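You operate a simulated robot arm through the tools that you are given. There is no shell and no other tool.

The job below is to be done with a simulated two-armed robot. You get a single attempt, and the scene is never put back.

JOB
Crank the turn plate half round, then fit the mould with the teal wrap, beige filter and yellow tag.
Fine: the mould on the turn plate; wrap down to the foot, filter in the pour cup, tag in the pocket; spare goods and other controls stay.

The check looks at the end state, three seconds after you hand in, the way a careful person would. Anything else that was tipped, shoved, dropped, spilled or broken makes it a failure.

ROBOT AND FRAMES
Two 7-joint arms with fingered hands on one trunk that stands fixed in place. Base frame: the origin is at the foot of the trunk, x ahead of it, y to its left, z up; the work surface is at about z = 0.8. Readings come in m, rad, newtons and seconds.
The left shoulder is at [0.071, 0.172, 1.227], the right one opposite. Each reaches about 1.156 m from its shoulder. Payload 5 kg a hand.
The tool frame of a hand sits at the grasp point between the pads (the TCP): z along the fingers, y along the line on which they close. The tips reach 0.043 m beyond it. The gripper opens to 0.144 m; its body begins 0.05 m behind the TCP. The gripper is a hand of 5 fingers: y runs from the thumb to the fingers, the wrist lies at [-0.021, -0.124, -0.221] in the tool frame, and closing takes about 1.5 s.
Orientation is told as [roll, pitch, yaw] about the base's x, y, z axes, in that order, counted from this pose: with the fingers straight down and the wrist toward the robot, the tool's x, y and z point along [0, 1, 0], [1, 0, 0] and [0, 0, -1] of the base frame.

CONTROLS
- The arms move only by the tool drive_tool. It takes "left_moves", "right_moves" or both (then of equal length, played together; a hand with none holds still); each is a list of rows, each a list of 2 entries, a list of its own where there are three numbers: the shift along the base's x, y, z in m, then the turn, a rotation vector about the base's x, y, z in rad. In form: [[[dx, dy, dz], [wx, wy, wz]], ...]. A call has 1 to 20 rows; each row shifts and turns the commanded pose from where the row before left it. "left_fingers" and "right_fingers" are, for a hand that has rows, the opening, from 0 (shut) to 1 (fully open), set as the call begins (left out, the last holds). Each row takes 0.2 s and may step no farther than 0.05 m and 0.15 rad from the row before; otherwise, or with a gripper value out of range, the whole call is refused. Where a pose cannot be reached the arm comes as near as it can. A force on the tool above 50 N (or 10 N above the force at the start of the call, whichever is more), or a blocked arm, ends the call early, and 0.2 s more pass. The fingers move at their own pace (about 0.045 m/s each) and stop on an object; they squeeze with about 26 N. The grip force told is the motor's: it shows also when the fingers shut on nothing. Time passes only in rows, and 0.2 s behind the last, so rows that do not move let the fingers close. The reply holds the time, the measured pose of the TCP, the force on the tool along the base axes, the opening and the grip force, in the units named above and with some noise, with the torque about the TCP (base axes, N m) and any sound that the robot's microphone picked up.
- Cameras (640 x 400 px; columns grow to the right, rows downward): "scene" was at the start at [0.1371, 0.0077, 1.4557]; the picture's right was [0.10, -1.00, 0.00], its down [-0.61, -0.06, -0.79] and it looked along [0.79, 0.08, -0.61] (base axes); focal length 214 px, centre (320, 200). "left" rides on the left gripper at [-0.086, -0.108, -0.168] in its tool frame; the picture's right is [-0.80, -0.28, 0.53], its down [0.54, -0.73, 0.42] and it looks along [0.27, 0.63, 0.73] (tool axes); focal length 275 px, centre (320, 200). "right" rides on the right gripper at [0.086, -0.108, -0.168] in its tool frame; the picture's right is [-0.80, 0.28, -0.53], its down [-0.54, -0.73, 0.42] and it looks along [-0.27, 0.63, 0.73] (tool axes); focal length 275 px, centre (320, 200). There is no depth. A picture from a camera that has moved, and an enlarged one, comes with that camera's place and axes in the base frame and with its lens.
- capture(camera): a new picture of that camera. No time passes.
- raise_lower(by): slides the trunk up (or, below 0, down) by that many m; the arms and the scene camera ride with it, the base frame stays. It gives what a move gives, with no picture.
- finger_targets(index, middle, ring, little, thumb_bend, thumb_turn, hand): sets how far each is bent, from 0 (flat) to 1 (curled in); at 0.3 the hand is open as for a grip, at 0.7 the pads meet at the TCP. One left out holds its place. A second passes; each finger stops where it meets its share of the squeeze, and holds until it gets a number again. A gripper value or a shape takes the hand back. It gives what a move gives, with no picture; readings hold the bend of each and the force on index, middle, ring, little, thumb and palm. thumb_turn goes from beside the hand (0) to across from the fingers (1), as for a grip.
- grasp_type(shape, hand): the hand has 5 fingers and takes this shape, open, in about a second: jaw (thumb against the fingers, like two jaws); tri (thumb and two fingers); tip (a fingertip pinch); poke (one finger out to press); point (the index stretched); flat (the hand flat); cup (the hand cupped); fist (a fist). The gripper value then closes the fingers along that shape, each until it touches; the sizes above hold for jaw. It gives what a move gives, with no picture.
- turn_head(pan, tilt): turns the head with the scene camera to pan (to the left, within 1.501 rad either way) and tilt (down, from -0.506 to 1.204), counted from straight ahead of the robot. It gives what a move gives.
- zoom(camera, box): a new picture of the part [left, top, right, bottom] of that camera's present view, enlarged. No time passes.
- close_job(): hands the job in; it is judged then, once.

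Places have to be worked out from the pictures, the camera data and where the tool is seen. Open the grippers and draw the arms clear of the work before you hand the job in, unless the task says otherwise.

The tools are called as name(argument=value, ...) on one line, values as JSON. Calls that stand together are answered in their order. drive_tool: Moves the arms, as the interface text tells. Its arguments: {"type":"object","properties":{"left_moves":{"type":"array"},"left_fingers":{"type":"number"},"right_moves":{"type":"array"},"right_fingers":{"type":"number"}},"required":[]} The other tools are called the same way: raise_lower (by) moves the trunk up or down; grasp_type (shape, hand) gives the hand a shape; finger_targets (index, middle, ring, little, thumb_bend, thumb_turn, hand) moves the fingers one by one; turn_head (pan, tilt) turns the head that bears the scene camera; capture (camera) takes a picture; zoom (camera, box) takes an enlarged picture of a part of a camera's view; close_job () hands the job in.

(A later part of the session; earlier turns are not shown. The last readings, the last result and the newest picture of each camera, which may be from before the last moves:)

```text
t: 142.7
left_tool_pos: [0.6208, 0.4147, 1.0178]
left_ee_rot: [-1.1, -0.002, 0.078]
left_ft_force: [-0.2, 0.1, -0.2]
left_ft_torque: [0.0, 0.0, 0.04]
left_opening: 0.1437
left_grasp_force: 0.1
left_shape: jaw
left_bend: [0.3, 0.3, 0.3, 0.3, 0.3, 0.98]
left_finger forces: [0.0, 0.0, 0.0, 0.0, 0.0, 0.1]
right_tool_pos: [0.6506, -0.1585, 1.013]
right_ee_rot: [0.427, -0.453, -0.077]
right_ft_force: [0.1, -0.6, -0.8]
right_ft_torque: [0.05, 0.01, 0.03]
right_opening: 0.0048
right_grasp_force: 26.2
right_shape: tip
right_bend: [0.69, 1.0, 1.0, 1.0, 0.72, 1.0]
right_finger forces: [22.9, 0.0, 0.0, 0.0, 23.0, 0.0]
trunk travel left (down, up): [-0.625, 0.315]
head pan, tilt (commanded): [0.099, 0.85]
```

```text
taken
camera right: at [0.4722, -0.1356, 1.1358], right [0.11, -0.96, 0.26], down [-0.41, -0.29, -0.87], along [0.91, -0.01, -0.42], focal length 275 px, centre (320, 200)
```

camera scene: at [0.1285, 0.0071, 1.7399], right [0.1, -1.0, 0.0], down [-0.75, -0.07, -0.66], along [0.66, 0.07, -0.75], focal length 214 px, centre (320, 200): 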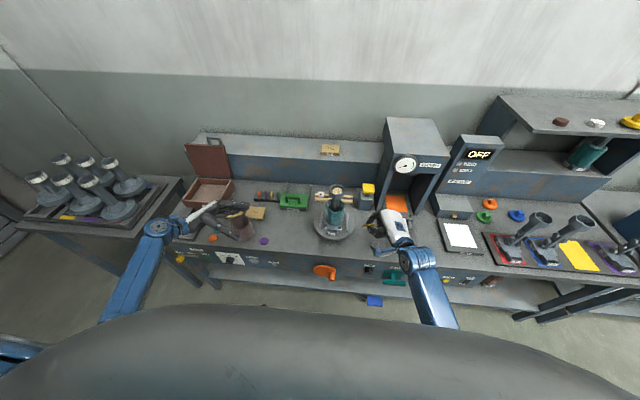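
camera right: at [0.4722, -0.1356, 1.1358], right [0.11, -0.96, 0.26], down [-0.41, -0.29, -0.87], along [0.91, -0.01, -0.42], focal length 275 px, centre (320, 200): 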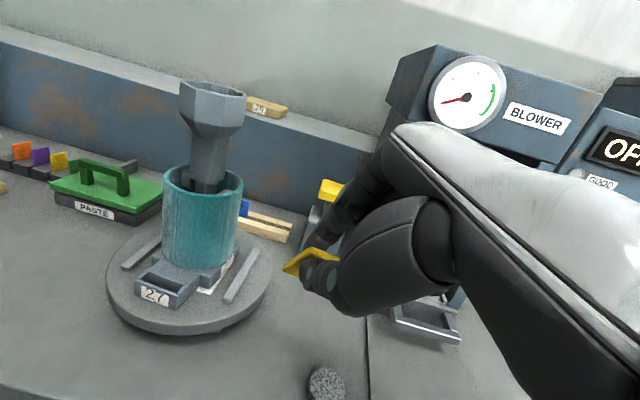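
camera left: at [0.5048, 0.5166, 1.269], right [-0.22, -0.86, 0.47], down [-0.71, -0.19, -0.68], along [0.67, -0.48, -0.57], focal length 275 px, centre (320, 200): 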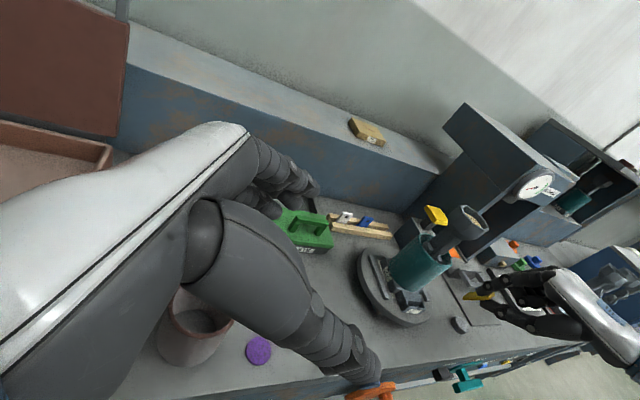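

The posture is relaxed. I move the hand left in steps toward the pocket at z≈1.0.

drive_tool(right_moves=[[[0, 0.025, 0], [0, 0, 0]], [[0, 0.025, 0], [0, 0, 0]], [[0, 0.025, 0], [0, 0, 0]], [[0, 0.02, 0], [0, 0, 0]], [[0, 0, 0], [0, 0, 0]]])

drive_tool(right_moves=[[[0, 0.015, 0], [0, 0, 0]], [[0, 0.015, 0], [0, 0, 0]], [[0, 0.012, 0], [0, 0, 0]], [[0, 0, 0], [0, 0, 0]]])

capture(camera="scene")

capture(camera="right")

```text
t: 143.9
left_tool_pos: [0.6232, 0.4144, 1.0164]
left_ee_rot: [-1.101, 0.0, 0.078]
left_ft_force: [-0.8, -0.5, 0.0]
left_ft_torque: [0.0, -0.02, -0.01]
left_opening: 0.1439
left_grasp_force: 0.0
left_shape: jaw
left_bend: [0.3, 0.3, 0.3, 0.3, 0.3, 0.98]
left_finger forces: [0.0, 0.0, 0.0, 0.1, 0.0, 0.0]
right_tool_pos: [0.6484, -0.0619, 1.0138]
right_ee_rot: [0.428, -0.452, -0.078]
right_ft_force: [0.0, -0.4, -0.7]
right_ft_torque: [0.02, 0.03, 0.02]
right_opening: 0.0047
right_grasp_force: 26.6
right_shape: tip
right_bend: [0.69, 1.0, 1.0, 1.0, 0.72, 1.0]
right_finger forces: [22.9, 0.1, 0.0, 0.1, 23.0, 0.0]
trunk travel left (down, up): [-0.625, 0.315]
head pan, tilt (commanded): [0.099, 0.85]
```

```text
t: 144.9
left_tool_pos: [0.6216, 0.4135, 1.0181]
left_ee_rot: [-1.1, 0.001, 0.077]
left_ft_force: [0.1, -0.2, -0.7]
left_ft_torque: [0.01, 0.05, -0.04]
left_opening: 0.1438
left_grasp_force: 0.1
left_shape: jaw
left_bend: [0.3, 0.3, 0.3, 0.3, 0.3, 0.98]
left_finger forces: [0.0, 0.0, 0.1, 0.1, 0.0, 0.0]
right_tool_pos: [0.6492, -0.0209, 1.0128]
right_ee_rot: [0.428, -0.452, -0.077]
right_ft_force: [-0.1, -0.1, 0.3]
right_ft_torque: [-0.01, -0.02, 0.0]
right_opening: 0.0049
right_grasp_force: 25.9
right_shape: tip
right_bend: [0.69, 1.0, 1.0, 1.0, 0.72, 1.0]
right_finger forces: [22.9, 0.0, 0.0, 0.0, 23.0, 0.1]
trunk travel left (down, up): [-0.625, 0.315]
head pan, tilt (commanded): [0.099, 0.85]
```

```text
taken
camera scene: at [0.1286, 0.0072, 1.7398], right [0.1, -1.0, 0.0], down [-0.75, -0.07, -0.66], along [0.66, 0.07, -0.75], focal length 214 px, centre (320, 200)
```

scene: 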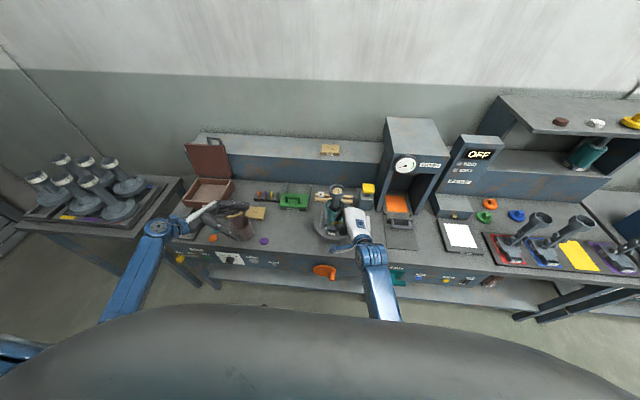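

```text
taken
camera right: at [0.4706, 0.001, 1.1345], right [0.11, -0.96, 0.26], down [-0.41, -0.29, -0.87], along [0.91, -0.01, -0.42], focal length 275 px, centre (320, 200)
```

right: 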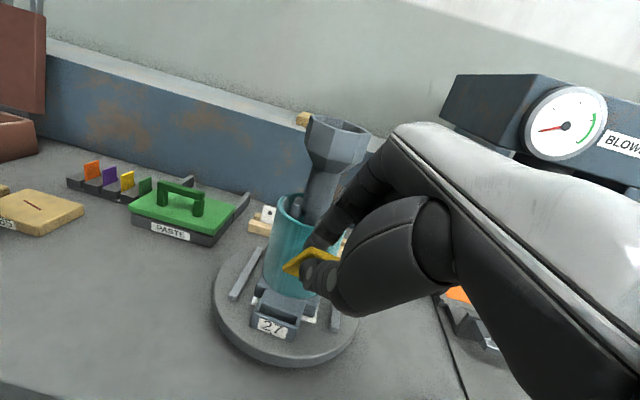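

No blocking this time: the tag is just behind and above the pocket. I zoom from the right, left and scene cameras to line it up.

zoom(camera="right", box=[230, 230, 370, 350])

capture(camera="left")

zoom(camera="scene", box=[310, 190, 380, 260])

```text
3.33 times, centred on (300, 290) of right
camera zoom: at [0.4706, 0.001, 1.1345], right [0.11, -0.96, 0.26], down [-0.41, -0.29, -0.87], along [0.91, -0.01, -0.42], focal length 918 px, centre (387, -100)
```

zoom: 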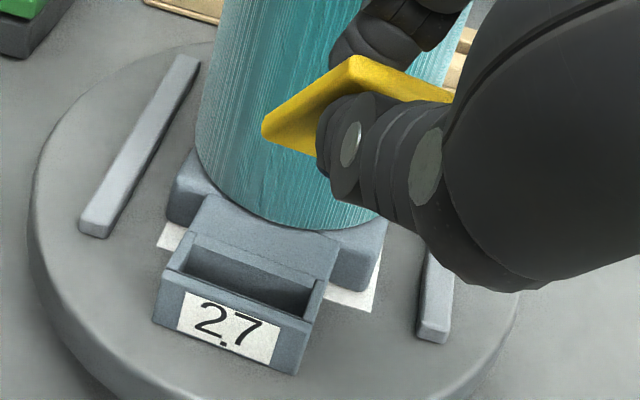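

```text
taken
camera left: at [0.5047, 0.5166, 1.169], right [-0.22, -0.86, 0.47], down [-0.71, -0.19, -0.68], along [0.67, -0.48, -0.57], focal length 275 px, centre (320, 200)
```

left: 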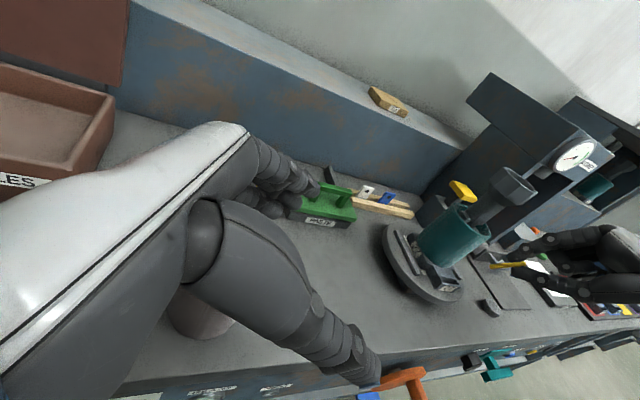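

```text
5.71 times, centred on (345, 225) of scene
camera zoom: at [0.1286, 0.0072, 1.7398], right [0.1, -1.0, 0.0], down [-0.75, -0.07, -0.66], along [0.66, 0.07, -0.75], focal length 1226 px, centre (177, 57)
```

zoom: 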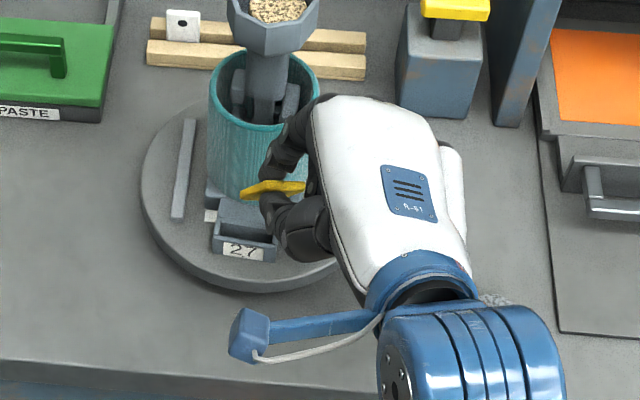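

I zoom on the tag in the left view for triangulation.

zoom(camera="left", box=[420, 220, 560, 310])

zoom(camera="scene", box=[328, 210, 358, 240])

```text
4.44 times, centred on (490, 265) of left
camera zoom: at [0.5047, 0.5166, 1.169], right [-0.22, -0.86, 0.47], down [-0.71, -0.19, -0.68], along [0.67, -0.48, -0.57], focal length 1224 px, centre (-436, -89)
```

zoom: 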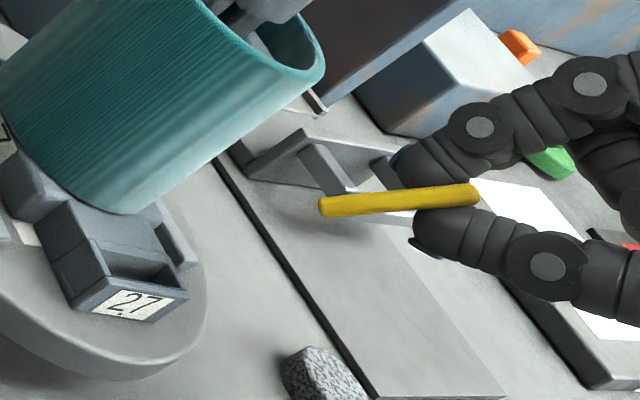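

```text
13.33 times, centred on (343, 225) of scene
camera zoom: at [0.1286, 0.0072, 1.7398], right [0.1, -1.0, 0.0], down [-0.75, -0.07, -0.66], along [0.66, 0.07, -0.75], focal length 2860 px, centre (13, -133)
```

zoom: 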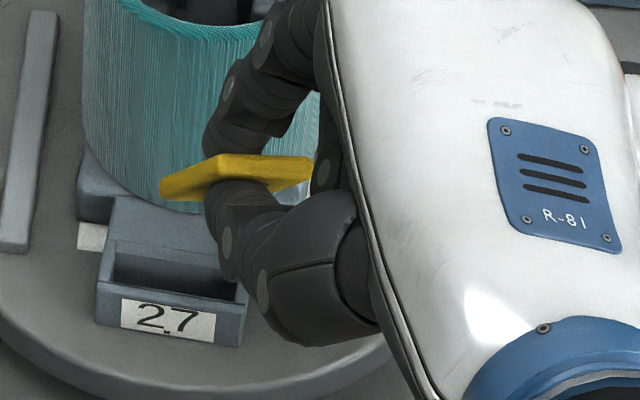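

The tag's corner triangulates to (0.6785, 0.013, 0.9575), with a yaw of about 13°. I zoom closer on the pocket to get the slot edges exactly.

zoom(camera="right", box=[255, 280, 335, 350])

zoom(camera="left", box=[425, 255, 475, 300])

```text
5.71 times, centred on (295, 315) of right
camera zoom: at [0.4706, 0.001, 1.1345], right [0.11, -0.96, 0.26], down [-0.41, -0.29, -0.87], along [0.91, -0.01, -0.42], focal length 1573 px, centre (463, -457)
```

zoom: 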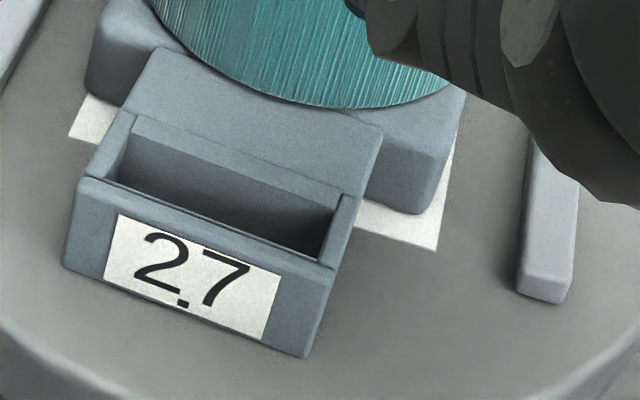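

```text
8.89 times, centred on (450, 278) of left
camera zoom: at [0.5047, 0.5166, 1.169], right [-0.22, -0.86, 0.47], down [-0.71, -0.19, -0.68], along [0.67, -0.48, -0.57], focal length 2447 px, centre (-836, -489)
```

zoom: 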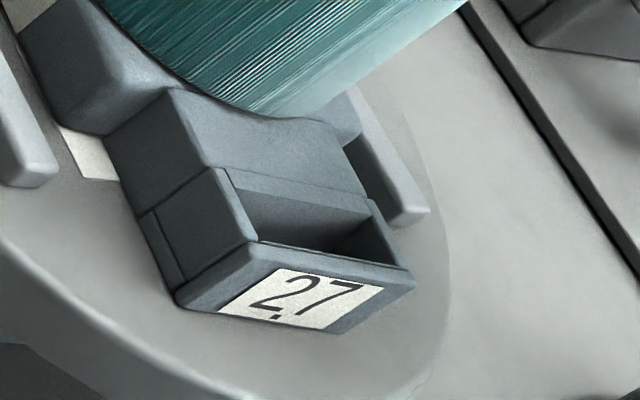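

The slot measures about 1.57 × 4.55 cm, centred at (0.700, 0.005) and yawed about -6°, while the tag is yawed +13°. I turn the hand about z in small steps, holding the tag clear above, and watch for blocking.

drive_tool(right_moves=[[[0, 0, 0], [0, 0, -0.06]], [[0, 0, 0], [0, 0, -0.06]], [[0, 0, 0], [0, 0, -0.06]], [[0, 0, 0], [0, 0, 0]]])

capture(camera="scene")

```text
t: 146.1
left_tool_pos: [0.6222, 0.4141, 1.017]
left_ee_rot: [-1.101, 0.0, 0.079]
left_ft_force: [0.2, 0.3, 1.0]
left_ft_torque: [0.04, 0.02, -0.02]
left_opening: 0.1438
left_grasp_force: 0.0
left_shape: jaw
left_bend: [0.3, 0.3, 0.3, 0.3, 0.3, 0.98]
left_finger forces: [0.0, 0.0, 0.1, 0.0, 0.1, 0.0]
right_tool_pos: [0.6545, -0.0692, 1.0]
right_ee_rot: [0.304, -0.496, -0.183]
right_ft_force: [0.6, 0.1, -0.5]
right_ft_torque: [0.02, 0.01, -0.01]
right_opening: 0.0052
right_grasp_force: 25.8
right_shape: tip
right_bend: [0.69, 1.0, 1.0, 1.0, 0.72, 1.0]
right_finger forces: [22.9, 0.0, 0.1, 0.0, 23.0, 0.1]
trunk travel left (down, up): [-0.625, 0.315]
head pan, tilt (commanded): [0.099, 0.85]
stopped in row 4 (right hand): the arm was blocked; the commanded pose is now the measured one
```

```text
taken
camera scene: at [0.1286, 0.008, 1.7398], right [0.1, -0.99, 0.0], down [-0.75, -0.08, -0.66], along [0.66, 0.07, -0.75], focal length 214 px, centre (320, 200)
```

scene: 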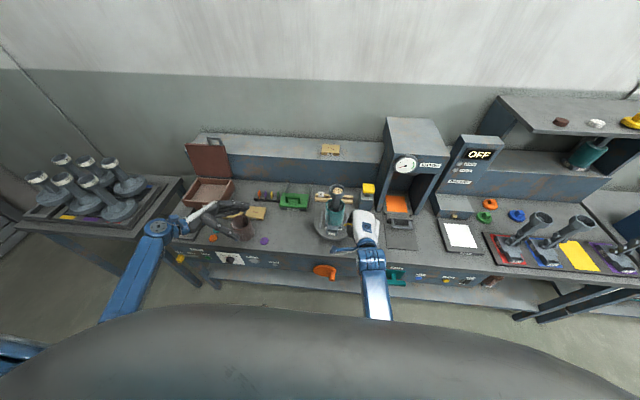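

The midline is blocked with this hand yaw. If the tag were turned in the pinch so the hand can roll more (wrist further right), it would fit. I can do that by pressing the tag's lower corner gently on the bare bench. First I back off and set the hand upright with a 40° roll.

drive_tool(right_moves=[[[0, -0.03, 0.03], [0, 0, 0]], [[0, -0.03, 0.03], [0, 0, 0]], [[0, -0.02, 0.0], [0.0226, 0.122, 0]], [[0, 0, 0], [0.0226, 0.122, 0]], [[0, 0, 0], [0.0226, 0.122, 0]], [[0, 0, 0], [0.0226, 0.122, 0]], [[0, 0, 0], [0, 0, 0.092]], [[0, 0, 0], [0, 0, 0.092]], [[0, 0, 0], [0.132, 0, 0]], [[0, 0, 0], [0.132, 0, 0]], [[0, 0, 0], [0.132, 0, 0]], [[0, 0, 0], [0, 0, 0]]])

capture(camera="scene")

capture(camera="right")

capture(camera="left")

```text
t: 148.7
left_tool_pos: [0.6216, 0.4152, 1.0169]
left_ee_rot: [-1.102, 0.001, 0.077]
left_ft_force: [-0.6, -0.1, -0.8]
left_ft_torque: [0.0, 0.04, -0.02]
left_opening: 0.144
left_grasp_force: 0.0
left_shape: jaw
left_bend: [0.3, 0.3, 0.3, 0.3, 0.3, 0.98]
left_finger forces: [0.0, 0.0, 0.0, 0.0, 0.1, 0.1]
right_tool_pos: [0.6547, -0.1479, 1.0598]
right_ee_rot: [0.705, 0.002, 0.001]
right_ft_force: [-0.6, 0.4, -0.2]
right_ft_torque: [0.0, 0.01, 0.04]
right_opening: 0.0047
right_grasp_force: 25.6
right_shape: tip
right_bend: [0.69, 1.0, 1.0, 1.0, 0.72, 1.0]
right_finger forces: [22.9, 0.0, 0.1, 0.0, 22.9, 0.0]
trunk travel left (down, up): [-0.625, 0.315]
head pan, tilt (commanded): [0.099, 0.85]
```

```text
taken
camera scene: at [0.1287, 0.0077, 1.7398], right [0.1, -1.0, 0.0], down [-0.75, -0.07, -0.66], along [0.66, 0.07, -0.75], focal length 214 px, centre (320, 200)
```

scene: 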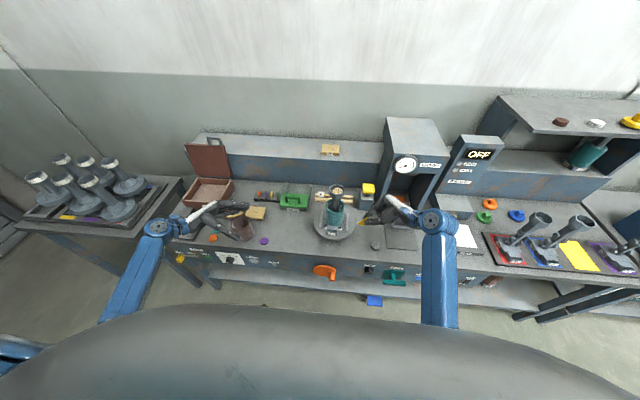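

```text
taken
camera right: at [0.547, -0.1909, 1.244], right [0.28, -0.95, -0.11], down [-0.73, -0.14, -0.67], along [0.63, 0.27, -0.73], focal length 275 px, centre (320, 200)
```

right: 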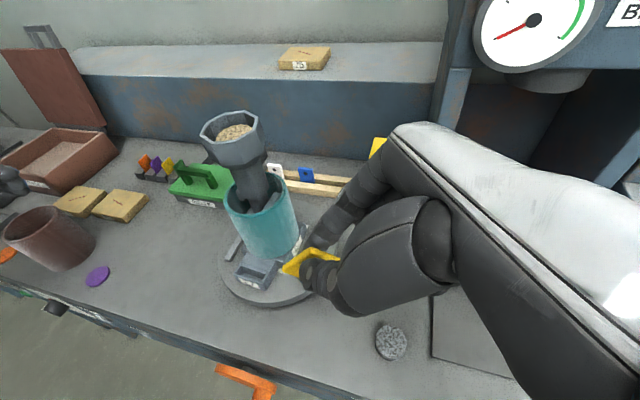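

```text
taken
camera left: at [0.5048, 0.5169, 1.1687], right [-0.22, -0.86, 0.47], down [-0.71, -0.19, -0.68], along [0.67, -0.48, -0.57], focal length 275 px, centre (320, 200)
```

left: 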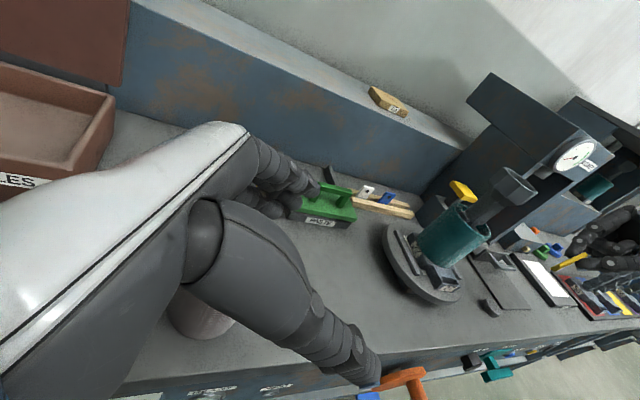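

I'll do it in two gentle presses: with a modest roll the tag's low corner lies on the helpful side of the pinch, so pressing it on the bench turns the tag flat. I set the roll to 0.3 and hover over a bare spot on the bench at about (0.63, -0.10).

drive_tool(right_moves=[[[-0.008, 0.01, -0.03], [-0.135, 0, 0]], [[-0.008, 0.012, -0.03], [-0.135, 0, 0]], [[-0.008, 0.013, -0.03], [-0.135, 0, 0]], [[0, 0, -0.03], [0, 0, 0]], [[0, 0, -0.03], [0, 0, 0]], [[0, 0, 0], [0, 0, 0]]])

zoom(camera="left", box=[480, 240, 620, 340])

zoom(camera="scene", box=[330, 200, 430, 290])

zoom(camera="right", box=[230, 220, 400, 350])

```text
t: 150.1
left_tool_pos: [0.6215, 0.414, 1.0169]
left_ee_rot: [-1.102, -0.001, 0.08]
left_ft_force: [-0.3, 0.5, 1.4]
left_ft_torque: [-0.02, 0.01, -0.03]
left_opening: 0.1439
left_grasp_force: 0.1
left_shape: jaw
left_bend: [0.3, 0.3, 0.3, 0.3, 0.3, 0.98]
left_finger forces: [0.1, 0.0, 0.0, 0.0, 0.1, 0.0]
right_tool_pos: [0.6321, -0.1127, 0.9086]
right_ee_rot: [0.298, 0.001, 0.002]
right_ft_force: [1.0, 0.1, 0.1]
right_ft_torque: [-0.02, 0.0, 0.01]
right_opening: 0.0047
right_grasp_force: 25.9
right_shape: tip
right_bend: [0.69, 1.0, 1.0, 1.0, 0.72, 1.0]
right_finger forces: [22.8, 0.0, 0.0, 0.0, 22.8, 0.0]
trunk travel left (down, up): [-0.625, 0.315]
head pan, tilt (commanded): [0.099, 0.85]
```

```text
4.00 times, centred on (550, 290) of left
camera zoom: at [0.5046, 0.5171, 1.1688], right [-0.22, -0.86, 0.47], down [-0.71, -0.19, -0.68], along [0.67, -0.48, -0.57], focal length 1101 px, centre (-600, -160)
```

zoom: 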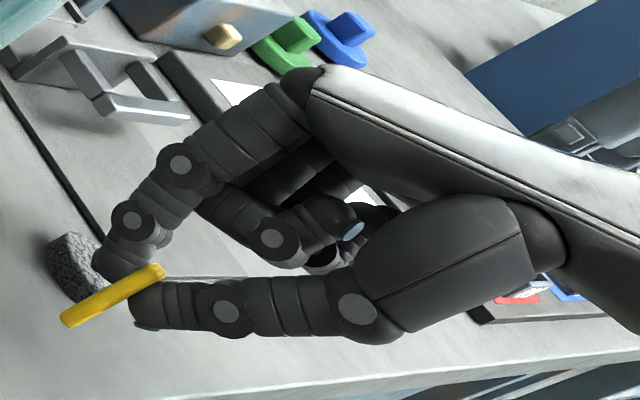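

```text
4.44 times, centred on (380, 245) of scene
camera zoom: at [0.1284, 0.0079, 1.7398], right [0.1, -0.99, 0.0], down [-0.75, -0.08, -0.66], along [0.66, 0.07, -0.75], focal length 953 px, centre (53, 0)
```

zoom: 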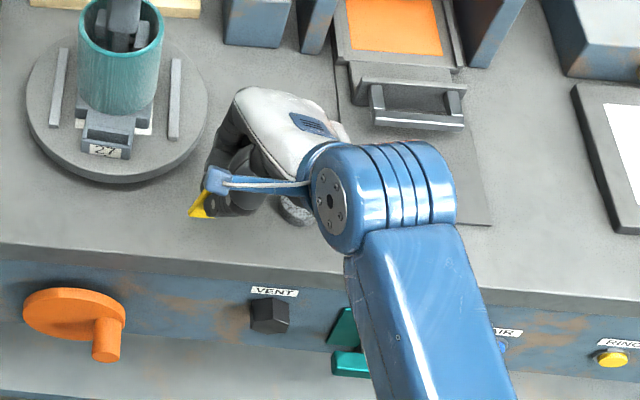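

```text
3.08 times, centred on (315, 285) of right
camera zoom: at [0.5234, -0.0795, 1.0954], right [0.28, -0.92, 0.28], down [-0.73, -0.39, -0.56], along [0.63, -0.04, -0.78], focal length 847 px, centre (335, -62)
```

zoom: 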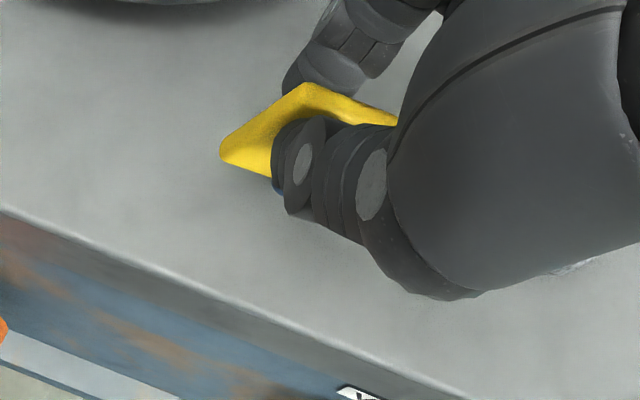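

The spot is clear and the tag's lower corner is about 3 cm above the bench. I descend and feel for contact in small steps.

drive_tool(right_moves=[[[0, 0, -0.012], [0, 0, 0]], [[0, 0, -0.01], [0, 0, 0]], [[0, 0, 0], [0, 0, 0]]])

drive_tool(right_moves=[[[0, 0, -0.004], [0, 0, 0]], [[0, 0, -0.003], [0, 0, 0]]])

drive_tool(right_moves=[[[0, 0, -0.002], [0, 0, 0]], [[0, 0, -0.002], [0, 0, 0]]])

zoom(camera="left", box=[480, 250, 580, 340])

zoom(camera="right", box=[230, 220, 400, 350])

```text
t: 150.9
left_tool_pos: [0.622, 0.4135, 1.0161]
left_ee_rot: [-1.104, 0.001, 0.08]
left_ft_force: [0.9, 0.6, -0.6]
left_ft_torque: [0.0, 0.04, 0.0]
left_opening: 0.1438
left_grasp_force: 0.2
left_shape: jaw
left_bend: [0.3, 0.3, 0.3, 0.3, 0.3, 0.98]
left_finger forces: [0.0, 0.0, 0.0, 0.0, 0.1, 0.0]
right_tool_pos: [0.6303, -0.1139, 0.8879]
right_ee_rot: [0.299, 0.001, 0.0]
right_ft_force: [0.1, 0.1, -0.3]
right_ft_torque: [-0.01, 0.0, 0.0]
right_opening: 0.0048
right_grasp_force: 26.2
right_shape: tip
right_bend: [0.69, 1.0, 1.0, 1.0, 0.72, 1.0]
right_finger forces: [22.9, 0.1, 0.1, 0.0, 22.9, 0.0]
trunk travel left (down, up): [-0.625, 0.315]
head pan, tilt (commanded): [0.099, 0.85]
```

```text
t: 151.5
left_tool_pos: [0.6222, 0.4135, 1.0173]
left_ee_rot: [-1.1, 0.0, 0.079]
left_ft_force: [-0.5, 0.4, -0.2]
left_ft_torque: [-0.02, 0.0, 0.03]
left_opening: 0.1437
left_grasp_force: 0.0
left_shape: jaw
left_bend: [0.3, 0.3, 0.3, 0.3, 0.3, 0.98]
left_finger forces: [0.0, 0.1, 0.0, 0.0, 0.0, 0.0]
right_tool_pos: [0.6299, -0.113, 0.8798]
right_ee_rot: [0.3, 0.003, 0.001]
right_ft_force: [0.0, -0.4, -0.7]
right_ft_torque: [0.02, 0.0, 0.01]
right_opening: 0.0044
right_grasp_force: 25.9
right_shape: tip
right_bend: [0.69, 1.0, 1.0, 1.0, 0.72, 1.0]
right_finger forces: [22.9, 0.0, 0.1, 0.0, 22.9, 0.0]
trunk travel left (down, up): [-0.625, 0.315]
head pan, tilt (commanded): [0.099, 0.85]
```

```text
t: 152.1
left_tool_pos: [0.6209, 0.4142, 1.017]
left_ee_rot: [-1.1, 0.002, 0.08]
left_ft_force: [-0.2, -0.7, -0.4]
left_ft_torque: [0.0, 0.02, -0.02]
left_opening: 0.1437
left_grasp_force: 0.0
left_shape: jaw
left_bend: [0.3, 0.3, 0.3, 0.3, 0.3, 0.98]
left_finger forces: [0.1, 0.1, 0.0, 0.0, 0.1, 0.0]
right_tool_pos: [0.6307, -0.1136, 0.8764]
right_ee_rot: [0.298, 0.001, 0.001]
right_ft_force: [-0.1, 0.2, 0.8]
right_ft_torque: [0.03, 0.0, 0.0]
right_opening: 0.0047
right_grasp_force: 26.5
right_shape: tip
right_bend: [0.69, 1.0, 1.0, 1.0, 0.72, 1.0]
right_finger forces: [22.9, 0.0, 0.1, 0.0, 22.9, 0.1]
trunk travel left (down, up): [-0.625, 0.315]
head pan, tilt (commanded): [0.099, 0.85]
```

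```text
4.44 times, centred on (530, 295) of left
camera zoom: at [0.5048, 0.5165, 1.169], right [-0.22, -0.86, 0.47], down [-0.71, -0.19, -0.68], along [0.67, -0.48, -0.57], focal length 1224 px, centre (-613, -222)
```

zoom: 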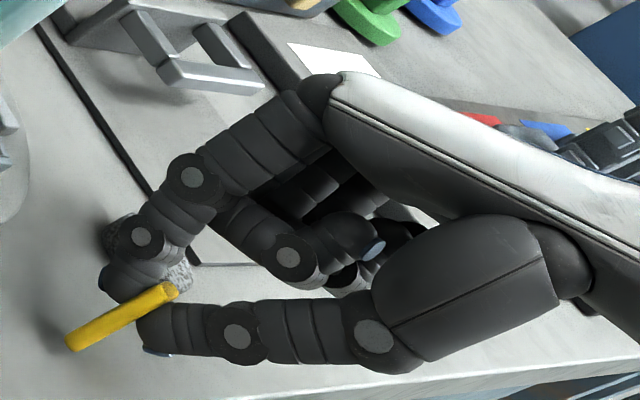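

```text
3.08 times, centred on (315, 285) of right
camera zoom: at [0.5228, -0.0805, 1.0621], right [0.28, -0.92, 0.28], down [-0.73, -0.39, -0.56], along [0.63, -0.04, -0.78], focal length 847 px, centre (335, -62)
```

zoom: 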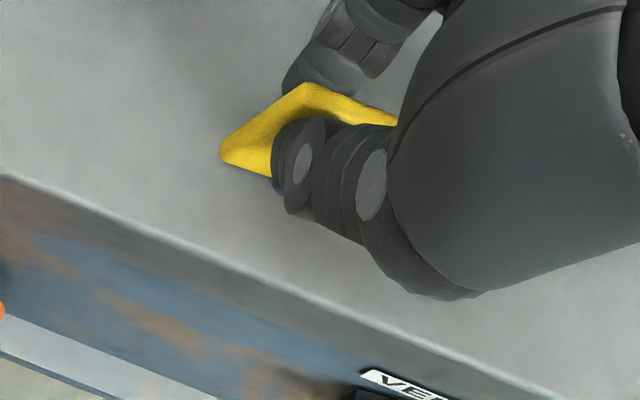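

No contact yet at z=0.876. I continue in small steps.

drive_tool(right_moves=[[[0, 0, -0.002], [0, 0, 0]], [[0, 0, -0.002], [0, 0, 0]]])

drive_tool(right_moves=[[[0, 0, -0.002], [0, 0, 0]], [[0, 0, -0.002], [0, 0, 0]]])

drive_tool(right_moves=[[[0, 0, -0.002], [0, 0, 0]], [[0, 0, 0], [0, 0, 0]]])

zoom(camera="right", box=[230, 220, 400, 350])

```text
t: 152.7
left_tool_pos: [0.6209, 0.4148, 1.0182]
left_ee_rot: [-1.102, -0.001, 0.08]
left_ft_force: [-0.5, 0.0, -0.6]
left_ft_torque: [-0.01, 0.0, 0.01]
left_opening: 0.1436
left_grasp_force: 0.0
left_shape: jaw
left_bend: [0.3, 0.3, 0.3, 0.3, 0.3, 0.98]
left_finger forces: [0.1, 0.0, 0.0, 0.1, 0.0, 0.0]
right_tool_pos: [0.6306, -0.1132, 0.8736]
right_ee_rot: [0.299, 0.0, 0.0]
right_ft_force: [-0.9, 1.8, 5.5]
right_ft_torque: [0.07, -0.02, 0.0]
right_opening: 0.0044
right_grasp_force: 26.4
right_shape: tip
right_bend: [0.69, 1.0, 1.0, 1.0, 0.72, 1.0]
right_finger forces: [23.8, 0.0, 0.1, 0.1, 24.4, 0.0]
trunk travel left (down, up): [-0.625, 0.315]
head pan, tilt (commanded): [0.099, 0.85]
```

```text
t: 153.3
left_tool_pos: [0.619, 0.4147, 1.0177]
left_ee_rot: [-1.104, -0.002, 0.079]
left_ft_force: [-0.2, 0.4, 1.0]
left_ft_torque: [-0.02, -0.01, 0.01]
left_opening: 0.1439
left_grasp_force: 0.1
left_shape: jaw
left_bend: [0.3, 0.3, 0.3, 0.3, 0.3, 0.98]
left_finger forces: [0.1, 0.0, 0.0, 0.1, 0.0, 0.1]
right_tool_pos: [0.6289, -0.1117, 0.8725]
right_ee_rot: [0.301, -0.004, -0.001]
right_ft_force: [-2.5, 2.8, 20.6]
right_ft_torque: [0.28, 0.06, 0.03]
right_opening: 0.005
right_grasp_force: 26.5
right_shape: tip
right_bend: [0.69, 1.0, 1.0, 1.0, 0.72, 1.0]
right_finger forces: [27.1, 0.0, 0.0, 0.1, 29.2, 0.1]
trunk travel left (down, up): [-0.625, 0.315]
head pan, tilt (commanded): [0.099, 0.85]
```

```text
t: 153.9
left_tool_pos: [0.6193, 0.4157, 1.0177]
left_ee_rot: [-1.103, -0.004, 0.079]
left_ft_force: [-0.6, 0.1, -0.1]
left_ft_torque: [-0.03, 0.02, 0.0]
left_opening: 0.1438
left_grasp_force: 0.0
left_shape: jaw
left_bend: [0.3, 0.3, 0.3, 0.3, 0.3, 0.98]
left_finger forces: [0.0, 0.0, 0.1, 0.1, 0.0, 0.0]
right_tool_pos: [0.6292, -0.1124, 0.8714]
right_ee_rot: [0.301, -0.006, 0.001]
right_ft_force: [-3.4, 9.1, 36.7]
right_ft_torque: [0.52, -0.01, 0.07]
right_opening: 0.0056
right_grasp_force: 25.9
right_shape: tip
right_bend: [0.69, 1.0, 1.0, 1.0, 0.73, 1.0]
right_finger forces: [31.5, 0.0, 0.0, 0.1, 33.4, 0.0]
trunk travel left (down, up): [-0.625, 0.315]
head pan, tilt (commanded): [0.099, 0.85]
```

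```text
3.08 times, centred on (315, 285) of right
camera zoom: at [0.5205, -0.0799, 1.0563], right [0.28, -0.92, 0.28], down [-0.72, -0.39, -0.57], along [0.63, -0.04, -0.78], focal length 847 px, centre (335, -62)
```

zoom: 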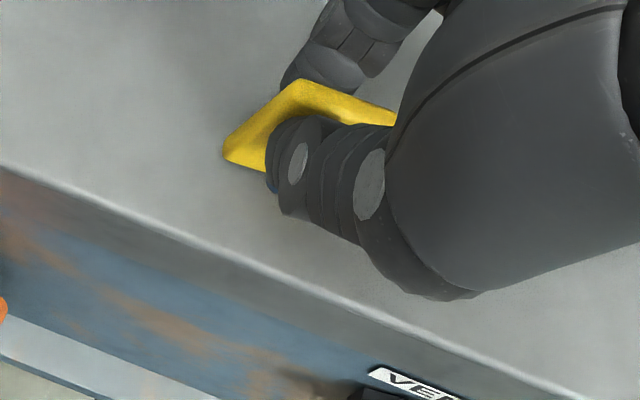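

The pinch is too stiff to turn by pressing (37 N). A better way: with the corner resting on the bench, I loosen the pinch a few millimetres so the tag settles flat inside the finger cage, then re-close. I unload first.

drive_tool(right_moves=[[[0, 0, 0.002], [0, 0, 0]], [[0, 0, 0.0015], [0, 0, 0]]])

```text
t: 154.5
left_tool_pos: [0.6204, 0.4146, 1.0173]
left_ee_rot: [-1.102, -0.003, 0.077]
left_ft_force: [0.0, 0.5, 0.5]
left_ft_torque: [0.01, 0.0, 0.03]
left_opening: 0.1438
left_grasp_force: 0.0
left_shape: jaw
left_bend: [0.3, 0.3, 0.3, 0.3, 0.3, 0.98]
left_finger forces: [0.0, 0.1, 0.0, 0.0, 0.1, 0.0]
right_tool_pos: [0.6292, -0.1136, 0.8719]
right_ee_rot: [0.298, -0.001, 0.001]
right_ft_force: [-0.1, 7.4, 28.2]
right_ft_torque: [0.46, -0.14, 0.02]
right_opening: 0.0059
right_grasp_force: 25.9
right_shape: tip
right_bend: [0.69, 1.0, 1.0, 1.0, 0.73, 1.0]
right_finger forces: [31.8, 0.0, 0.1, 0.1, 29.7, 0.0]
trunk travel left (down, up): [-0.625, 0.315]
head pan, tilt (commanded): [0.099, 0.85]
```

Still 28 N; I raise a little more until the load is nearly gone.

drive_tool(right_moves=[[[0, 0, 0.002], [0, 0, 0]], [[0, 0, 0.0], [0, 0, 0]]])

drive_tool(right_moves=[[[0, 0, 0.002], [0, 0, 0]], [[0, 0, 0.0], [0, 0, 0]]])

```text
t: 155.1
left_tool_pos: [0.6219, 0.4139, 1.0175]
left_ee_rot: [-1.103, -0.002, 0.08]
left_ft_force: [0.0, 0.2, -0.2]
left_ft_torque: [-0.02, -0.02, 0.01]
left_opening: 0.1434
left_grasp_force: 0.0
left_shape: jaw
left_bend: [0.3, 0.3, 0.3, 0.3, 0.3, 0.98]
left_finger forces: [0.1, 0.1, 0.1, 0.0, 0.0, 0.0]
right_tool_pos: [0.6281, -0.1135, 0.8725]
right_ee_rot: [0.297, 0.001, 0.0]
right_ft_force: [2.7, 4.3, 18.5]
right_ft_torque: [0.31, -0.18, -0.01]
right_opening: 0.0057
right_grasp_force: 26.1
right_shape: tip
right_bend: [0.69, 1.0, 1.0, 1.0, 0.73, 1.0]
right_finger forces: [30.7, 0.0, 0.0, 0.1, 27.4, 0.1]
trunk travel left (down, up): [-0.625, 0.315]
head pan, tilt (commanded): [0.099, 0.85]
```

```text
t: 155.7
left_tool_pos: [0.6226, 0.4135, 1.0176]
left_ee_rot: [-1.101, -0.002, 0.08]
left_ft_force: [-0.9, 0.3, -0.3]
left_ft_torque: [0.01, 0.02, 0.01]
left_opening: 0.1436
left_grasp_force: 0.0
left_shape: jaw
left_bend: [0.3, 0.3, 0.3, 0.3, 0.3, 0.98]
left_finger forces: [0.1, 0.0, 0.0, 0.1, 0.1, 0.0]
right_tool_pos: [0.6298, -0.1148, 0.8738]
right_ee_rot: [0.296, 0.003, 0.0]
right_ft_force: [0.7, 2.7, 4.4]
right_ft_torque: [0.14, -0.09, -0.02]
right_opening: 0.0053
right_grasp_force: 26.3
right_shape: tip
right_bend: [0.69, 1.0, 1.0, 1.0, 0.72, 1.0]
right_finger forces: [27.1, 0.0, 0.0, 0.0, 25.6, 0.1]
trunk travel left (down, up): [-0.625, 0.315]
head pan, tilt (commanded): [0.099, 0.85]
```

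The load is down to 4 N with the corner resting on the bench. I loosen the pinch by a few millimetres.

drive_tool(right_moves=[[[0, 0, 0], [0, 0, 0]], [[0, 0, 0], [0, 0, 0]]], right_fingers=0.06)

zoom(camera="right", box=[230, 220, 400, 350])

zoom(camera="left", box=[480, 250, 580, 340])

```text
t: 156.3
left_tool_pos: [0.6212, 0.414, 1.0167]
left_ee_rot: [-1.102, -0.001, 0.077]
left_ft_force: [-0.4, -0.6, 0.2]
left_ft_torque: [0.01, 0.0, -0.01]
left_opening: 0.1436
left_grasp_force: 0.1
left_shape: jaw
left_bend: [0.3, 0.3, 0.3, 0.3, 0.3, 0.98]
left_finger forces: [0.0, 0.0, 0.0, 0.0, 0.1, 0.1]
right_tool_pos: [0.629, -0.1154, 0.8734]
right_ee_rot: [0.298, 0.003, -0.002]
right_ft_force: [-0.2, 0.0, 0.1]
right_ft_torque: [-0.01, -0.02, -0.01]
right_opening: 0.0086
right_grasp_force: 0.0
right_shape: tip
right_bend: [0.66, 0.98, 0.99, 0.99, 0.72, 1.0]
right_finger forces: [0.1, 0.0, 0.0, 0.0, 0.0, 0.0]
trunk travel left (down, up): [-0.625, 0.315]
head pan, tilt (commanded): [0.099, 0.85]
```

```text
3.08 times, centred on (315, 285) of right
camera zoom: at [0.5225, -0.0817, 1.0595], right [0.28, -0.92, 0.28], down [-0.73, -0.39, -0.56], along [0.62, -0.04, -0.78], focal length 847 px, centre (335, -62)
```

zoom: 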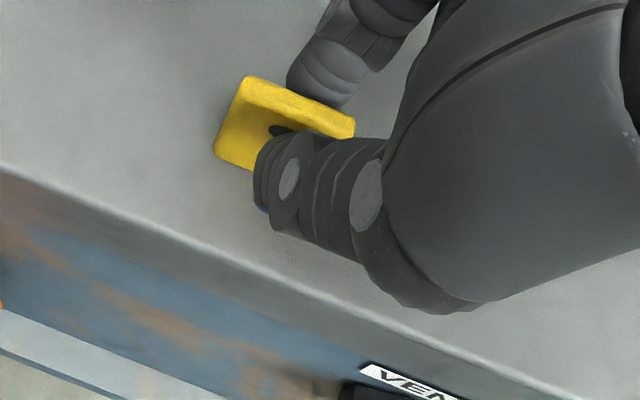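

```text
4.44 times, centred on (530, 295) of left
camera zoom: at [0.5049, 0.5163, 1.1689], right [-0.22, -0.86, 0.47], down [-0.71, -0.19, -0.68], along [0.67, -0.48, -0.57], focal length 1224 px, centre (-613, -222)
```

zoom: 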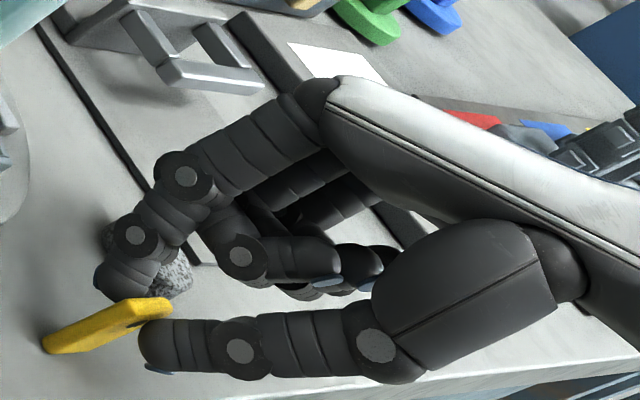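

The loosened tag settled upright on its bottom edge: it spans y -0.117 to -0.085 at x≈0.632. I re-close, carry it 4 cm left (away from the grey filter) and set it down again, so I can regrasp it with a larger roll.

drive_tool(right_moves=[[[0, 0, 0], [0, 0, 0]], [[0, 0, 0], [0, 0, 0]], [[0, 0, 0], [0, 0, 0]], [[0, 0, 0.005], [0, 0, 0]], [[0, 0, 0.005], [0, 0, 0]], [[0, 0, 0], [0, 0, 0]]], right_fingers=0.0)

zoom(camera="right", box=[230, 220, 400, 350])

zoom(camera="left", box=[480, 250, 580, 340])

```text
t: 157.7
left_tool_pos: [0.6219, 0.4143, 1.0172]
left_ee_rot: [-1.101, 0.002, 0.077]
left_ft_force: [0.6, 0.8, 0.4]
left_ft_torque: [0.0, 0.02, -0.03]
left_opening: 0.1436
left_grasp_force: 0.0
left_shape: jaw
left_bend: [0.3, 0.3, 0.3, 0.3, 0.3, 0.98]
left_finger forces: [0.1, 0.0, 0.0, 0.0, 0.1, 0.0]
right_tool_pos: [0.6308, -0.1146, 0.8849]
right_ee_rot: [0.297, 0.002, 0.001]
right_ft_force: [0.0, 0.1, -0.3]
right_ft_torque: [-0.01, 0.0, -0.01]
right_opening: 0.0033
right_grasp_force: 26.0
right_shape: tip
right_bend: [0.7, 1.0, 1.0, 1.0, 0.71, 1.0]
right_finger forces: [23.3, 0.0, 0.0, 0.0, 23.2, 0.0]
trunk travel left (down, up): [-0.625, 0.315]
head pan, tilt (commanded): [0.099, 0.85]
```

```text
3.08 times, centred on (315, 285) of right
camera zoom: at [0.5228, -0.0816, 1.0704], right [0.28, -0.92, 0.28], down [-0.73, -0.39, -0.56], along [0.63, -0.04, -0.78], focal length 847 px, centre (335, -62)
```

zoom: 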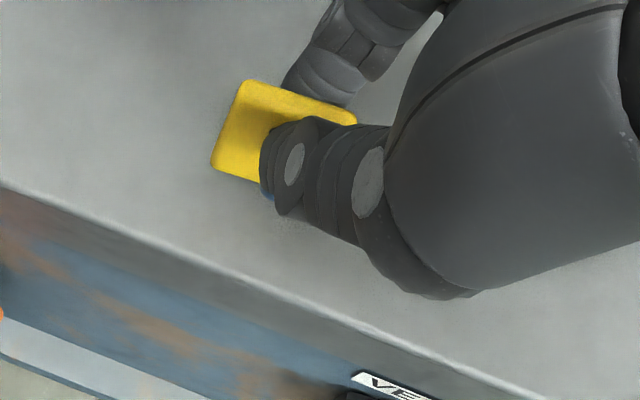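

```text
4.44 times, centred on (530, 295) of left
camera zoom: at [0.5048, 0.5165, 1.1689], right [-0.22, -0.86, 0.47], down [-0.71, -0.19, -0.68], along [0.67, -0.48, -0.57], focal length 1224 px, centre (-613, -222)
```

zoom: 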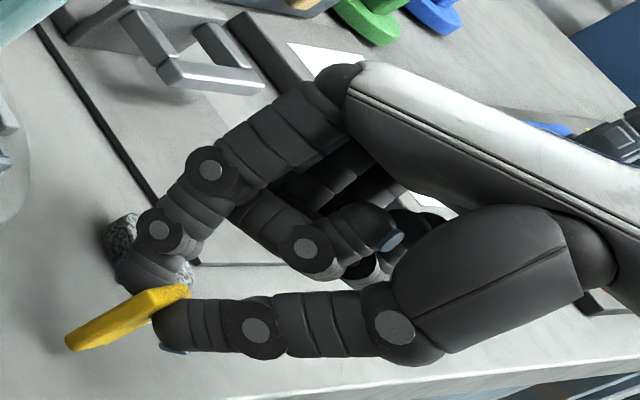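

The tag is held upright with the hand rolled 17°. I repeat the trick with more roll: move left, roll to about 0.6 rad, and bring the low corner down to the bench again.

drive_tool(right_moves=[[[0, 0.012, 0.012], [0, 0, 0]], [[0, 0.012, 0.01], [0.101, 0, 0]], [[0, 0.01, 0.0], [0.101, 0, 0]], [[0, 0, 0], [0.101, 0, 0]], [[0, 0, 0], [0, 0, 0]]])

zoom(camera="right", box=[230, 200, 400, 350])

zoom(camera="left", box=[460, 240, 580, 340])

```text
t: 158.9
left_tool_pos: [0.6219, 0.4148, 1.0163]
left_ee_rot: [-1.101, -0.001, 0.078]
left_ft_force: [0.5, -0.2, 0.2]
left_ft_torque: [0.0, 0.0, 0.02]
left_opening: 0.1436
left_grasp_force: 0.1
left_shape: jaw
left_bend: [0.3, 0.3, 0.3, 0.3, 0.3, 0.98]
left_finger forces: [0.0, 0.0, 0.1, 0.0, 0.1, 0.1]
right_tool_pos: [0.6295, -0.0793, 0.9063]
right_ee_rot: [0.603, 0.0, 0.001]
right_ft_force: [0.4, 1.1, 0.4]
right_ft_torque: [0.0, 0.0, 0.02]
right_opening: 0.0034
right_grasp_force: 25.5
right_shape: tip
right_bend: [0.7, 1.0, 1.0, 1.0, 0.71, 1.0]
right_finger forces: [23.2, 0.1, 0.0, 0.1, 23.1, 0.1]
trunk travel left (down, up): [-0.625, 0.315]
head pan, tilt (commanded): [0.099, 0.85]
```

```text
2.67 times, centred on (315, 275) of right
camera zoom: at [0.522, -0.1039, 1.094], right [0.28, -0.96, -0.01], down [-0.73, -0.21, -0.65], along [0.63, 0.19, -0.76], focal length 734 px, centre (333, 0)
```

zoom: 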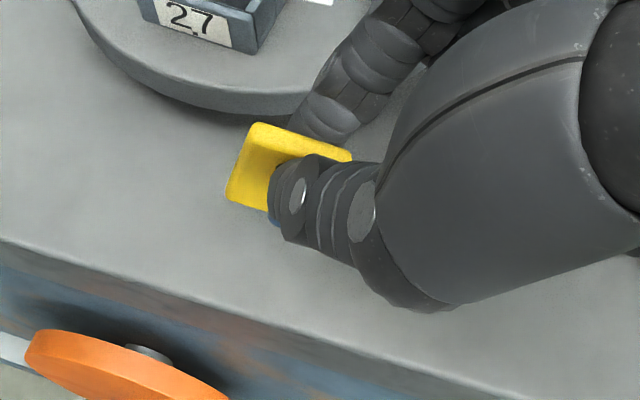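

```text
4.00 times, centred on (520, 290) of left
camera zoom: at [0.5047, 0.5167, 1.1689], right [-0.22, -0.86, 0.47], down [-0.71, -0.19, -0.68], along [0.67, -0.48, -0.57], focal length 1101 px, centre (-480, -160)
```

zoom: 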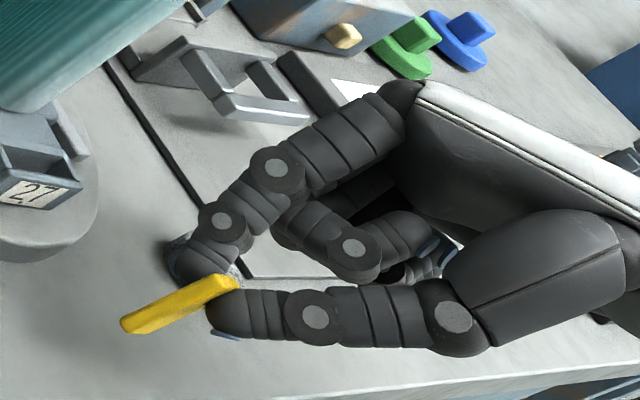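

The corner hovers about 3.5 cm above the bench, clear of the turn plate. I descend and feel for contact.

drive_tool(right_moves=[[[0, 0, -0.012], [0, 0, 0]], [[0, 0, -0.012], [0, 0, 0]], [[0, 0, -0.006], [0, 0, 0]], [[0, 0, 0], [0, 0, 0]]])

drive_tool(right_moves=[[[0, 0, -0.002], [0, 0, 0]], [[0, 0, -0.002], [0, 0, 0]]])

drive_tool(right_moves=[[[0, 0, -0.002], [0, 0, 0]], [[0, 0, 0], [0, 0, 0]]])

```text
t: 159.9
left_tool_pos: [0.6219, 0.4134, 1.0167]
left_ee_rot: [-1.103, 0.001, 0.079]
left_ft_force: [-0.9, 0.9, -0.4]
left_ft_torque: [0.0, 0.05, -0.01]
left_opening: 0.144
left_grasp_force: 0.1
left_shape: jaw
left_bend: [0.3, 0.3, 0.3, 0.3, 0.3, 0.98]
left_finger forces: [0.0, 0.0, 0.0, 0.1, 0.0, 0.1]
right_tool_pos: [0.6282, -0.0795, 0.8762]
right_ee_rot: [0.601, 0.002, 0.001]
right_ft_force: [1.0, 0.6, -0.4]
right_ft_torque: [0.0, -0.01, -0.01]
right_opening: 0.0033
right_grasp_force: 25.8
right_shape: tip
right_bend: [0.7, 1.0, 1.0, 1.0, 0.71, 1.0]
right_finger forces: [23.2, 0.0, 0.1, 0.0, 23.3, 0.1]
trunk travel left (down, up): [-0.625, 0.315]
head pan, tilt (commanded): [0.099, 0.85]
```

```text
t: 160.5
left_tool_pos: [0.6219, 0.4138, 1.0167]
left_ee_rot: [-1.103, 0.0, 0.078]
left_ft_force: [0.1, -0.6, -0.3]
left_ft_torque: [0.02, -0.01, 0.01]
left_opening: 0.1438
left_grasp_force: 0.0
left_shape: jaw
left_bend: [0.3, 0.3, 0.3, 0.3, 0.3, 0.98]
left_finger forces: [0.1, 0.0, 0.0, 0.1, 0.0, 0.0]
right_tool_pos: [0.63, -0.08, 0.8723]
right_ee_rot: [0.602, 0.002, -0.001]
right_ft_force: [-0.2, -0.9, 0.3]
right_ft_torque: [0.01, 0.01, 0.01]
right_opening: 0.0031
right_grasp_force: 26.2
right_shape: tip
right_bend: [0.7, 1.0, 1.0, 1.0, 0.71, 1.0]
right_finger forces: [23.2, 0.0, 0.0, 0.0, 23.1, 0.0]
trunk travel left (down, up): [-0.625, 0.315]
head pan, tilt (commanded): [0.099, 0.85]
```

```text
t: 161.1
left_tool_pos: [0.6218, 0.4139, 1.0159]
left_ee_rot: [-1.101, 0.001, 0.077]
left_ft_force: [-0.6, -0.5, -0.3]
left_ft_torque: [-0.03, 0.03, -0.03]
left_opening: 0.1438
left_grasp_force: 0.0
left_shape: jaw
left_bend: [0.3, 0.3, 0.3, 0.3, 0.3, 0.98]
left_finger forces: [0.0, 0.1, 0.0, 0.0, 0.0, 0.1]
right_tool_pos: [0.6291, -0.0794, 0.8721]
right_ee_rot: [0.602, 0.002, 0.0]
right_ft_force: [0.5, 0.8, -0.4]
right_ft_torque: [-0.01, -0.01, 0.03]
right_opening: 0.0033
right_grasp_force: 26.0
right_shape: tip
right_bend: [0.7, 1.0, 1.0, 1.0, 0.71, 1.0]
right_finger forces: [23.2, 0.1, 0.0, 0.0, 23.2, 0.0]
trunk travel left (down, up): [-0.625, 0.315]
head pan, tilt (commanded): [0.099, 0.85]
```

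Not yet touching at z=0.872. I go down 2 mm at a time.

drive_tool(right_moves=[[[0, 0, -0.002], [0, 0, 0]], [[0, 0, 0], [0, 0, 0]]])

drive_tool(right_moves=[[[0, 0, -0.002], [0, 0, 0]], [[0, 0, 0], [0, 0, 0]]])

```text
t: 161.7
left_tool_pos: [0.6214, 0.4141, 1.0167]
left_ee_rot: [-1.101, -0.002, 0.078]
left_ft_force: [0.4, 0.0, 0.3]
left_ft_torque: [0.0, 0.0, 0.01]
left_opening: 0.1437
left_grasp_force: 0.0
left_shape: jaw
left_bend: [0.3, 0.3, 0.3, 0.3, 0.3, 0.98]
left_finger forces: [0.0, 0.0, 0.0, 0.1, 0.0, 0.0]
right_tool_pos: [0.6307, -0.0792, 0.8706]
right_ee_rot: [0.603, -0.001, 0.001]
right_ft_force: [-1.1, 0.4, 7.8]
right_ft_torque: [0.14, 0.04, -0.05]
right_opening: 0.0034
right_grasp_force: 26.1
right_shape: tip
right_bend: [0.7, 1.0, 1.0, 1.0, 0.71, 1.0]
right_finger forces: [24.7, 0.1, 0.0, 0.0, 25.2, 0.1]
trunk travel left (down, up): [-0.625, 0.315]
head pan, tilt (commanded): [0.099, 0.85]
```

```text
t: 162.3
left_tool_pos: [0.6204, 0.4145, 1.0178]
left_ee_rot: [-1.102, -0.003, 0.079]
left_ft_force: [-0.2, -0.8, 0.0]
left_ft_torque: [0.0, -0.02, -0.04]
left_opening: 0.144
left_grasp_force: 0.0
left_shape: jaw
left_bend: [0.3, 0.3, 0.3, 0.3, 0.3, 0.98]
left_finger forces: [0.0, 0.0, 0.0, 0.0, 0.0, 0.0]
right_tool_pos: [0.6313, -0.0798, 0.8691]
right_ee_rot: [0.604, -0.003, 0.001]
right_ft_force: [-1.9, 0.1, 22.1]
right_ft_torque: [0.4, 0.05, 0.04]
right_opening: 0.0039
right_grasp_force: 26.2
right_shape: tip
right_bend: [0.7, 1.0, 1.0, 1.0, 0.72, 1.0]
right_finger forces: [27.8, 0.0, 0.1, 0.0, 29.9, 0.1]
trunk travel left (down, up): [-0.625, 0.315]
head pan, tilt (commanded): [0.099, 0.85]
```

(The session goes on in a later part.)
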